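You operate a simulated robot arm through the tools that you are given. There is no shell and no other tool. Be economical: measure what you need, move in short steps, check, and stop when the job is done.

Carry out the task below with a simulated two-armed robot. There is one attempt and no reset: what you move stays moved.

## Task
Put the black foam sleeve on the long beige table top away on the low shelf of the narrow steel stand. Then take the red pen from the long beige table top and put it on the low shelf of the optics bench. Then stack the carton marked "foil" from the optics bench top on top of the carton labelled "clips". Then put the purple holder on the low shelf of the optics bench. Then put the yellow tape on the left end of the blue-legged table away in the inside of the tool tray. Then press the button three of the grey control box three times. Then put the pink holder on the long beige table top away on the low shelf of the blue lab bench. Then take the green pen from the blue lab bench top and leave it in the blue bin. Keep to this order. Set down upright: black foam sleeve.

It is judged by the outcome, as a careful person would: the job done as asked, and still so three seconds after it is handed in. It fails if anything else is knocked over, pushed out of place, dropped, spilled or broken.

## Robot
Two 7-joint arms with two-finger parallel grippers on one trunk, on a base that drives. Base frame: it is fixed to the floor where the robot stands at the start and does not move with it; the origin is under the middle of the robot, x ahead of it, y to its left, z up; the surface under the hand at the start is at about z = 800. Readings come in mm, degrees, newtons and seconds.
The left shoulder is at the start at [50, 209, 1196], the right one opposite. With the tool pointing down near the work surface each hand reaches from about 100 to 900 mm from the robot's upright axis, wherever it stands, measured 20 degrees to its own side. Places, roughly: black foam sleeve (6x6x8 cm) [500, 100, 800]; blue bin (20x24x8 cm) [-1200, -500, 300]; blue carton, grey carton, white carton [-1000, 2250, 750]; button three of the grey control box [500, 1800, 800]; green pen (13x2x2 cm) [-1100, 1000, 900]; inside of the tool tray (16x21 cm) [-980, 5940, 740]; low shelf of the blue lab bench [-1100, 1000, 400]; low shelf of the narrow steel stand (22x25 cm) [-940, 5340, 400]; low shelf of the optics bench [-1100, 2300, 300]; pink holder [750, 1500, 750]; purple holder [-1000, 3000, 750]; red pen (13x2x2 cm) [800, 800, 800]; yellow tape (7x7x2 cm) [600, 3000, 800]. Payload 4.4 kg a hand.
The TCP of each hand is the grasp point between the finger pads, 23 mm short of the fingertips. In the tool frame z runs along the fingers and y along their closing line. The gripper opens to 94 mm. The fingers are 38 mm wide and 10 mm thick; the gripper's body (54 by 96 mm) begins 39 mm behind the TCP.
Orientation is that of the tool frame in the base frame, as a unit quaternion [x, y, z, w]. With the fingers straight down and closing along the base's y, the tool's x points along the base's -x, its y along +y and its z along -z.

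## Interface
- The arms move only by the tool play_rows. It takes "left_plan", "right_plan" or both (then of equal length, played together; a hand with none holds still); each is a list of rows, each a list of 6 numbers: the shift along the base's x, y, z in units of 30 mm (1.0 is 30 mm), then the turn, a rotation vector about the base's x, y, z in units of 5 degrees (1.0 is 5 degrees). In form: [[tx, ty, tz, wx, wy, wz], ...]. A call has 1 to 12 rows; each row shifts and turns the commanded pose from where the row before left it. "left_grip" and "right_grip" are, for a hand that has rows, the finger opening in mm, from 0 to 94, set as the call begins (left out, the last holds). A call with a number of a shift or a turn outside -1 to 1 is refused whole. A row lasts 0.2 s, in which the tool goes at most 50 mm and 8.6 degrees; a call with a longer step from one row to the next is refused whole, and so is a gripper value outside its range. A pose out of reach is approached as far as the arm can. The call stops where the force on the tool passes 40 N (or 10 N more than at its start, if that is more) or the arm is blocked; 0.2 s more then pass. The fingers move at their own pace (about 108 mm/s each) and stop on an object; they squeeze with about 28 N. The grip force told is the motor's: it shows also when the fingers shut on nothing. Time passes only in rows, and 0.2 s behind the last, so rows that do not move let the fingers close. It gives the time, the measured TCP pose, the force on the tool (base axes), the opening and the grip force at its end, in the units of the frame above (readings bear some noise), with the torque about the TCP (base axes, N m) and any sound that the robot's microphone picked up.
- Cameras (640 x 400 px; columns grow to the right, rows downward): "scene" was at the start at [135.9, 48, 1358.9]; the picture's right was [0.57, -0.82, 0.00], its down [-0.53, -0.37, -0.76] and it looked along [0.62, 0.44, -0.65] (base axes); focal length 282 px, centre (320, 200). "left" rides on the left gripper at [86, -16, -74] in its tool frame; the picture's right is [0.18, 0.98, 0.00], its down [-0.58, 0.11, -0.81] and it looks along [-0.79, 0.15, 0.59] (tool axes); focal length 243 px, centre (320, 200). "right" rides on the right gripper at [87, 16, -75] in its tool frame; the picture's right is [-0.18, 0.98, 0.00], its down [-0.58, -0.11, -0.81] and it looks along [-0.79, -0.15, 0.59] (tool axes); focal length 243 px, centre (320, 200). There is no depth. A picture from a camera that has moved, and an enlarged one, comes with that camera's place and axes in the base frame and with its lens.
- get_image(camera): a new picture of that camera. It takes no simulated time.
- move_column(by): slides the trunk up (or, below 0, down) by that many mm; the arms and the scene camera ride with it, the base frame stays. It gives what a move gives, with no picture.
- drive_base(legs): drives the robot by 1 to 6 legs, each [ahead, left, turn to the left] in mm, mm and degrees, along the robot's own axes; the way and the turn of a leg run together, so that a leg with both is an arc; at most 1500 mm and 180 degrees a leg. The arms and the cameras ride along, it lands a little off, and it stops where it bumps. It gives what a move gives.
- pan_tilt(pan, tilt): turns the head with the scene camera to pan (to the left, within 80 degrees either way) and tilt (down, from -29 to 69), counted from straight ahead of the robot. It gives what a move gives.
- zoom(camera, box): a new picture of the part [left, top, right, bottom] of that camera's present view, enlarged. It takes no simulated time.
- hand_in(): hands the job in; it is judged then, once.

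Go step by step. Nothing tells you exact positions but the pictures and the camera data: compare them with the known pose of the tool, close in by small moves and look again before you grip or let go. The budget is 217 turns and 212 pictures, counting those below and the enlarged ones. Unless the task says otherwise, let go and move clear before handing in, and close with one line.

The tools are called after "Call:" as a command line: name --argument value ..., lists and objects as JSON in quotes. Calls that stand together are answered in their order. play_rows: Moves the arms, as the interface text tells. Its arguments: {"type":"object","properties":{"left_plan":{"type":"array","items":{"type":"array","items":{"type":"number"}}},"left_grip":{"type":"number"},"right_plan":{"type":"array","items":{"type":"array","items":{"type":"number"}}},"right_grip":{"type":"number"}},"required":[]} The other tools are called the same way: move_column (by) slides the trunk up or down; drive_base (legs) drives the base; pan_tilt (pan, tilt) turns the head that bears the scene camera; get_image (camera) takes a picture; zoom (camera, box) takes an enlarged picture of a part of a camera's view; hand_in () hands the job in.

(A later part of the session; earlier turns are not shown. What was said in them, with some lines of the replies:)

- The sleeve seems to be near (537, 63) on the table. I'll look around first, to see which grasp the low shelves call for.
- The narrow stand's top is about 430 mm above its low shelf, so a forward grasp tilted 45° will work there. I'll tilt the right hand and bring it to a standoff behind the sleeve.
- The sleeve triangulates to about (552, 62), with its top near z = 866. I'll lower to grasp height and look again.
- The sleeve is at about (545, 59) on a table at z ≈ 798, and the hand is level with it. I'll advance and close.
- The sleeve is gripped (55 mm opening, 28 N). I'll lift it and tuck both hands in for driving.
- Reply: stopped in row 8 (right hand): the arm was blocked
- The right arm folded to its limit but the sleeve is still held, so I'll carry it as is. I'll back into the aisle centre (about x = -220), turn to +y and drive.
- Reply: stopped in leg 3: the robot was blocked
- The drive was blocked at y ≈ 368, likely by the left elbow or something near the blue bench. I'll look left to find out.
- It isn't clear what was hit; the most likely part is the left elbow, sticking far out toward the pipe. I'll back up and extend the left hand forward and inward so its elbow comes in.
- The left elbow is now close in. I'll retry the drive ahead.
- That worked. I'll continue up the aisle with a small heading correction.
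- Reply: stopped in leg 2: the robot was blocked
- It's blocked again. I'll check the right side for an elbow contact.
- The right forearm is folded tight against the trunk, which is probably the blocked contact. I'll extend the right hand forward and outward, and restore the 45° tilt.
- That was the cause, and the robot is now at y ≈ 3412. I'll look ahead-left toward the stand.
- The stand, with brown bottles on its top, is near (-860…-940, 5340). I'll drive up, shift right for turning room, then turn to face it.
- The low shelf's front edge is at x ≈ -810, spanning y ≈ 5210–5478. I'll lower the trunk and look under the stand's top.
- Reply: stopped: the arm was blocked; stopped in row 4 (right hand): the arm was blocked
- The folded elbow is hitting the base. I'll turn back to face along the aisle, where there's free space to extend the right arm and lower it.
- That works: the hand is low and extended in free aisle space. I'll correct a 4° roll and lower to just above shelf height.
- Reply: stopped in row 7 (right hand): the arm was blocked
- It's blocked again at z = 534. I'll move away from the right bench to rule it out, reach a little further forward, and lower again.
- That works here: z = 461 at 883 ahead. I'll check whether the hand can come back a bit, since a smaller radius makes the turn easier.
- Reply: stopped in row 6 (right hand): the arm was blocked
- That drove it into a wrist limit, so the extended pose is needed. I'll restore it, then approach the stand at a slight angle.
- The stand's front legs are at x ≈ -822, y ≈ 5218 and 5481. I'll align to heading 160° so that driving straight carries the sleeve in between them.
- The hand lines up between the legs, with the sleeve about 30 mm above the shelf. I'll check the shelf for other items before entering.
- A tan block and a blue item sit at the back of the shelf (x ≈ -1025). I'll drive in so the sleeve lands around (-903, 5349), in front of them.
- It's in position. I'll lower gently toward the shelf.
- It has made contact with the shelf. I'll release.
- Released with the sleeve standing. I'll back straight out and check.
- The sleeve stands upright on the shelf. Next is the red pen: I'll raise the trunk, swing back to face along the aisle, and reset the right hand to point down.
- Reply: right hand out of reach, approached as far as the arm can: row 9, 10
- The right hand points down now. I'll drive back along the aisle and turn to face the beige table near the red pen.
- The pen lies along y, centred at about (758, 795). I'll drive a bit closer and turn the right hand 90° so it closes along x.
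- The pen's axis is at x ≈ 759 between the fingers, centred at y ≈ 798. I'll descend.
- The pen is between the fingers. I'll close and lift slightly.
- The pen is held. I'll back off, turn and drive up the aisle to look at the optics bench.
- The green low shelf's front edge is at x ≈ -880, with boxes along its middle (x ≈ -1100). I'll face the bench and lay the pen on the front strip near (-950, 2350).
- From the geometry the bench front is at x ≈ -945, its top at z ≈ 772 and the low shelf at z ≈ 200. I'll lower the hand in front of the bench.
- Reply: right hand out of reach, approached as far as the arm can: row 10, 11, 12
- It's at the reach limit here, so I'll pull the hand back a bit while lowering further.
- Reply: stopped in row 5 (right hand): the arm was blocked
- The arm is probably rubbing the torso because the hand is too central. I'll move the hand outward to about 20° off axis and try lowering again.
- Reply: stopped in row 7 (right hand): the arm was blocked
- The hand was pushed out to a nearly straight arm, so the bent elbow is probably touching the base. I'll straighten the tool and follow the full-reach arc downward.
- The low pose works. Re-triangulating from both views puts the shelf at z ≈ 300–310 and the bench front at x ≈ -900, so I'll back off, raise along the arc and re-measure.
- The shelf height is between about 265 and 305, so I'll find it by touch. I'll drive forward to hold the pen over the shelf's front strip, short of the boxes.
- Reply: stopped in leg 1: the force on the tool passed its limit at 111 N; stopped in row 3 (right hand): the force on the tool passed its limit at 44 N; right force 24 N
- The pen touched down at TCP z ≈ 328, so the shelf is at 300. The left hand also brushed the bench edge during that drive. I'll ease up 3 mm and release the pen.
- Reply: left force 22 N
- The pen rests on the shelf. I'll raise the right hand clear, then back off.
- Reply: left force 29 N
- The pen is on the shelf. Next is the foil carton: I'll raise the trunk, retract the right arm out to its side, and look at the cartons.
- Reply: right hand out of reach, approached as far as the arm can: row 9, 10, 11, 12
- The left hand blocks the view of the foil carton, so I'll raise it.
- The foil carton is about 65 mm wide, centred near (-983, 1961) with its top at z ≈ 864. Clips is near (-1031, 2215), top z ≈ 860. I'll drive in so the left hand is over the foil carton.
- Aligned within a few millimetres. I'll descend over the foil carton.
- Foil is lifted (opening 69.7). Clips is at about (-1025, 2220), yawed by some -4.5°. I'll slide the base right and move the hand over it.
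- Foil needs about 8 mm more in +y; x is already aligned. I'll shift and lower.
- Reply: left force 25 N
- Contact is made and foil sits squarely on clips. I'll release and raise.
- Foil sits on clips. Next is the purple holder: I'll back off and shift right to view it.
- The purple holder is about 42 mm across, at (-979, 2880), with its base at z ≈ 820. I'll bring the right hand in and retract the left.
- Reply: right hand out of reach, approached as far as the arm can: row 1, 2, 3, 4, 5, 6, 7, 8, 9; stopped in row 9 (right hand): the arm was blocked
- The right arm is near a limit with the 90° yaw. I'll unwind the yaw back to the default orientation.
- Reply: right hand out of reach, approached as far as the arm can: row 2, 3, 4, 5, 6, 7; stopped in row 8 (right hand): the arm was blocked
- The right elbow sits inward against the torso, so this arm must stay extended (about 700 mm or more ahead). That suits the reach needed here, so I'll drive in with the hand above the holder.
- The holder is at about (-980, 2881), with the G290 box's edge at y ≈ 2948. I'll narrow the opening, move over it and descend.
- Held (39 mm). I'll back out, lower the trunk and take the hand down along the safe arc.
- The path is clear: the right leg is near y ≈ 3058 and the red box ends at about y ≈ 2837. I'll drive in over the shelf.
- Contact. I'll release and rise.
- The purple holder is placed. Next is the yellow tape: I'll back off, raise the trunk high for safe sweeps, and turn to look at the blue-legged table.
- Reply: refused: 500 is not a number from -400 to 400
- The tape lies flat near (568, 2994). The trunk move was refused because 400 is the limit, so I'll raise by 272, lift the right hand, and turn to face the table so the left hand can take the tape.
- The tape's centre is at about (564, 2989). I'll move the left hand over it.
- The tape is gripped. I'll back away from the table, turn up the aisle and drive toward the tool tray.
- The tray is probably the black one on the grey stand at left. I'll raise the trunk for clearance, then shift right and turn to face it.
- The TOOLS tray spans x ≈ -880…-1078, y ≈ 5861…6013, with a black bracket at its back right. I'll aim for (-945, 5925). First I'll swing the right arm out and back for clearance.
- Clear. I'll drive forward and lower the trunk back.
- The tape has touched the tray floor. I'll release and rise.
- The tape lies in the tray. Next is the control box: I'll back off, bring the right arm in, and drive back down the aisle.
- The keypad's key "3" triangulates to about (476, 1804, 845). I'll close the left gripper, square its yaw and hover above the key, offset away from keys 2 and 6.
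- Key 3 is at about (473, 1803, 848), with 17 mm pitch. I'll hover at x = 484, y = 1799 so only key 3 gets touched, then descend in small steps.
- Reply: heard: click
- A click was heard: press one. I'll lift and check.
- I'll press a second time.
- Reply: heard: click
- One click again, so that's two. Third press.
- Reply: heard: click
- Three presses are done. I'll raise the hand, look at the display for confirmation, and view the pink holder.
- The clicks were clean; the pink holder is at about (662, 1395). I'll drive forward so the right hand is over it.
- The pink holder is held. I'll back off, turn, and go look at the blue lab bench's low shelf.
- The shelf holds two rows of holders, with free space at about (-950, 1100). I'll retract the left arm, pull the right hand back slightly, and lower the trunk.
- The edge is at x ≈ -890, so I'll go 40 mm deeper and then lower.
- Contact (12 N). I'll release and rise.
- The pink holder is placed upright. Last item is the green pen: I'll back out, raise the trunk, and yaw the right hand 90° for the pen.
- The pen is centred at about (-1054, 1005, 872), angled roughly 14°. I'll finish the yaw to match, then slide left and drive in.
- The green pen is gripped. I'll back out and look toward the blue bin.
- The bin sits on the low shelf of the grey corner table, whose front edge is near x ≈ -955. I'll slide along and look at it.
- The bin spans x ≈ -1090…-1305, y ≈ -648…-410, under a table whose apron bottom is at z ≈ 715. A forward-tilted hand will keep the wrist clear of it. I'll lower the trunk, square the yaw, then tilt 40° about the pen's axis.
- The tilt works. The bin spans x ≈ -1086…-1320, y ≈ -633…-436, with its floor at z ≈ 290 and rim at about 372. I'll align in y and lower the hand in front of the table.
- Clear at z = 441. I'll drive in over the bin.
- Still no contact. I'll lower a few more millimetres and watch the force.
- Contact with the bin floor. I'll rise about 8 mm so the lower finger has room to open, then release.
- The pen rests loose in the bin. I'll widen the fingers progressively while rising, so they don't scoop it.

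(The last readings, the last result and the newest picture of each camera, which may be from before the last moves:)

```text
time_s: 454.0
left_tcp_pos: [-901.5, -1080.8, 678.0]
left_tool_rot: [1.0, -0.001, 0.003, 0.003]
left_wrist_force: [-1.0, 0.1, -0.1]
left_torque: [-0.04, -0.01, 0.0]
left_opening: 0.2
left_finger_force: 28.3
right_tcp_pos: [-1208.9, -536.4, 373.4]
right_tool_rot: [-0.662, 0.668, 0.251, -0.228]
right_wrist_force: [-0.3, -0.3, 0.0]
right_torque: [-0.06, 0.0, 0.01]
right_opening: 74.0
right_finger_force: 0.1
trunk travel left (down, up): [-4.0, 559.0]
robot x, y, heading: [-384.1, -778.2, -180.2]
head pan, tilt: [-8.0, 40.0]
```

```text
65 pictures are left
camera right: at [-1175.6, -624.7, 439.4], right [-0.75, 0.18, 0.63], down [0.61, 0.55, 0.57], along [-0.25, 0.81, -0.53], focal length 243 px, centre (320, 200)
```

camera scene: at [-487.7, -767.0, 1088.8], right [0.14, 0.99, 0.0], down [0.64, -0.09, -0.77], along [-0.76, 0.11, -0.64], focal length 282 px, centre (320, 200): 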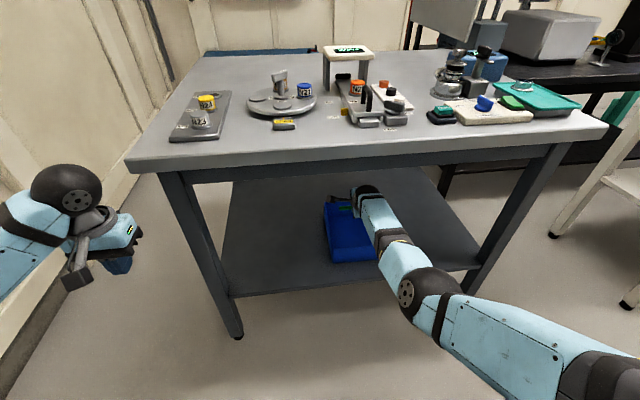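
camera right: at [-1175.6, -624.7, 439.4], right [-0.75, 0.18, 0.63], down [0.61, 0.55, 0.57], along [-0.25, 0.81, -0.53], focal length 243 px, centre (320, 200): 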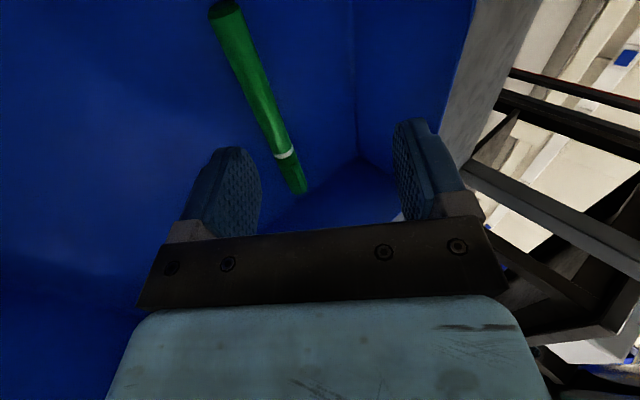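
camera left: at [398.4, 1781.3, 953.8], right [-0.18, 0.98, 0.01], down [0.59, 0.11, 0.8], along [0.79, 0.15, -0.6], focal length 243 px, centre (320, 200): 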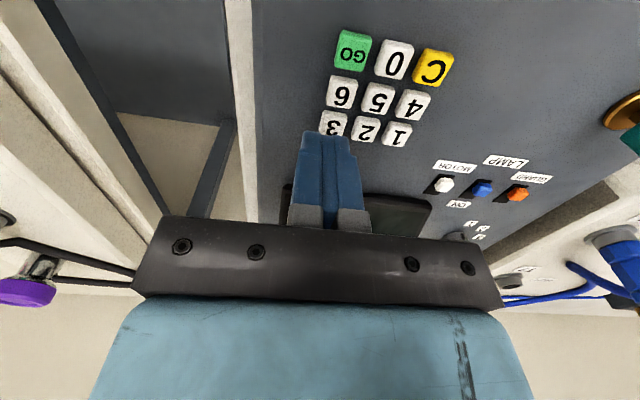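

The pen lies on the bin floor. I'll rise out, backing the base as I go.

Call:
play_rows --right_plan '[[-0.25, 0, 0.6, 0, 0, 0], [-0.25, 0, 0.6, 0, 0, 0]]'

Call:
drive_base --legs '[[-25, 0, 0]]'

Call:
play_rows --right_plan '[[-0.25, 0, 0.6, 0, 0, 0], [-0.25, 0, 0.6, 0, 0, 0]]' --right_grip 40

Call:
get_image --camera "right"

```text
time_s: 454.6
left_tcp_pos: [-901.6, -1079.9, 677.0]
left_tool_rot: [1.0, -0.001, 0.003, 0.003]
left_wrist_force: [-0.3, 0.1, -0.1]
left_torque: [0.04, -0.01, 0.0]
left_opening: 0.3
left_finger_force: 27.7
right_tcp_pos: [-1223.6, -536.4, 409.2]
right_tool_rot: [-0.661, 0.669, 0.25, -0.229]
right_wrist_force: [-1.0, 0.0, -0.7]
right_torque: [0.01, 0.0, -0.03]
right_opening: 74.1
right_finger_force: 0.0
trunk travel left (down, up): [-4.0, 559.0]
robot x, y, heading: [-383.3, -779.1, -179.7]
head pan, tilt: [-8.0, 40.0]
```

```text
time_s: 455.4
left_tcp_pos: [-877.3, -1080.3, 677.5]
left_tool_rot: [1.0, 0.0, 0.003, 0.003]
left_wrist_force: [-0.2, 1.1, 0.5]
left_torque: [0.01, 0.0, 0.02]
left_opening: 0.0
left_finger_force: 27.9
right_tcp_pos: [-1198.0, -536.2, 409.4]
right_tool_rot: [-0.662, 0.668, 0.25, -0.229]
right_wrist_force: [0.1, -0.6, 0.0]
right_torque: [0.01, 0.02, -0.01]
right_opening: 74.1
right_finger_force: 0.0
trunk travel left (down, up): [-4.0, 559.0]
robot x, y, heading: [-360.2, -777.6, -180.0]
head pan, tilt: [-8.0, 40.0]
```

```text
time_s: 456.1
left_tcp_pos: [-876.9, -1080.6, 676.6]
left_tool_rot: [1.0, -0.001, 0.003, 0.002]
left_wrist_force: [0.3, 1.2, 0.3]
left_torque: [-0.01, 0.0, -0.02]
left_opening: 0.0
left_finger_force: 28.5
right_tcp_pos: [-1213.2, -535.2, 446.3]
right_tool_rot: [-0.663, 0.668, 0.25, -0.228]
right_wrist_force: [-0.5, 0.1, -0.1]
right_torque: [0.01, 0.02, -0.02]
right_opening: 39.6
right_finger_force: 0.0
trunk travel left (down, up): [-4.0, 559.0]
robot x, y, heading: [-359.6, -779.4, -179.9]
head pan, tilt: [-8.0, 40.0]
```

```text
64 pictures are left
camera right: at [-1180.7, -625.7, 512.2], right [-0.75, 0.18, 0.63], down [0.61, 0.56, 0.57], along [-0.25, 0.81, -0.53], focal length 243 px, centre (320, 200)
```

right: 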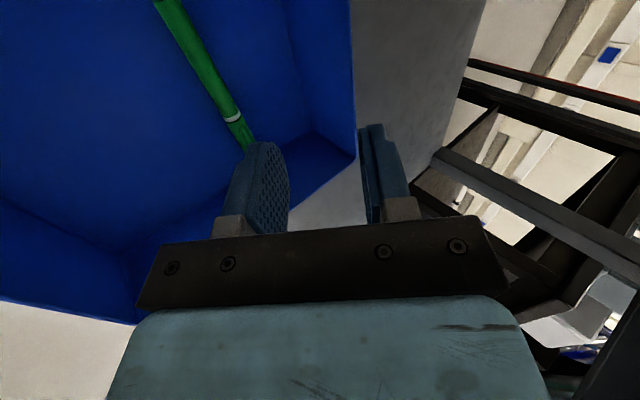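

I'll back straight out and verify the bin.

Call:
drive_base --legs '[[-360, 0, 0]]'

Call:
zoom --camera "scene" --box '[180, 60, 480, 260]'

```text
time_s: 458.4
left_tcp_pos: [-516.0, -1083.3, 677.0]
left_tool_rot: [1.0, 0.003, 0.003, 0.003]
left_wrist_force: [0.8, 0.8, 0.5]
left_torque: [0.01, 0.01, 0.02]
left_opening: 0.2
left_finger_force: 28.3
right_tcp_pos: [-859.2, -542.9, 447.6]
right_tool_rot: [-0.664, 0.666, 0.25, -0.23]
right_wrist_force: [-0.5, -0.6, -0.4]
right_torque: [0.01, -0.03, -0.03]
right_opening: 39.9
right_finger_force: 0.1
trunk travel left (down, up): [-4.0, 559.0]
robot x, y, heading: [0.4, -776.6, -179.5]
head pan, tilt: [-8.0, 40.0]
```

```text
2.00 times, centred on (330, 160) of scene
camera zoom: at [-155.9, -766.6, 1088.9], right [0.13, 0.99, 0.0], down [0.64, -0.08, -0.77], along [-0.76, 0.1, -0.64], focal length 563 px, centre (300, 280)
```

zoom: 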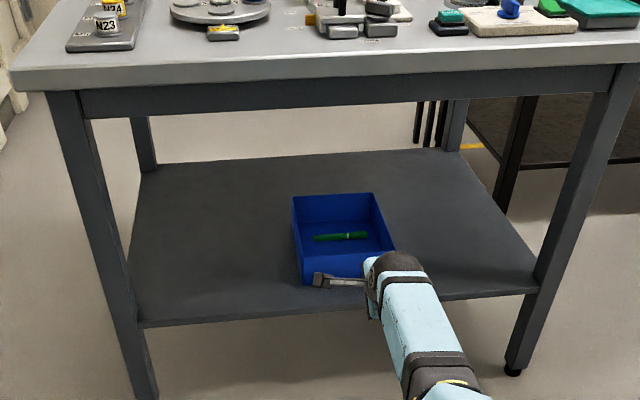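

The green pen lies in the blue bin, and all eight steps are done with the hands clear. Handing in.

Call:
hand_in

```text
The job is handed in.
```

All eight tasks were done in the order given and the job is handed in, with every item set down and released. The black foam sleeve is upright, and key 3 gave three audible clicks, though the display stayed dark throughout. While I was placing the red pen, the left hand pressed against the front edge of the optics bench; I saw nothing shift.
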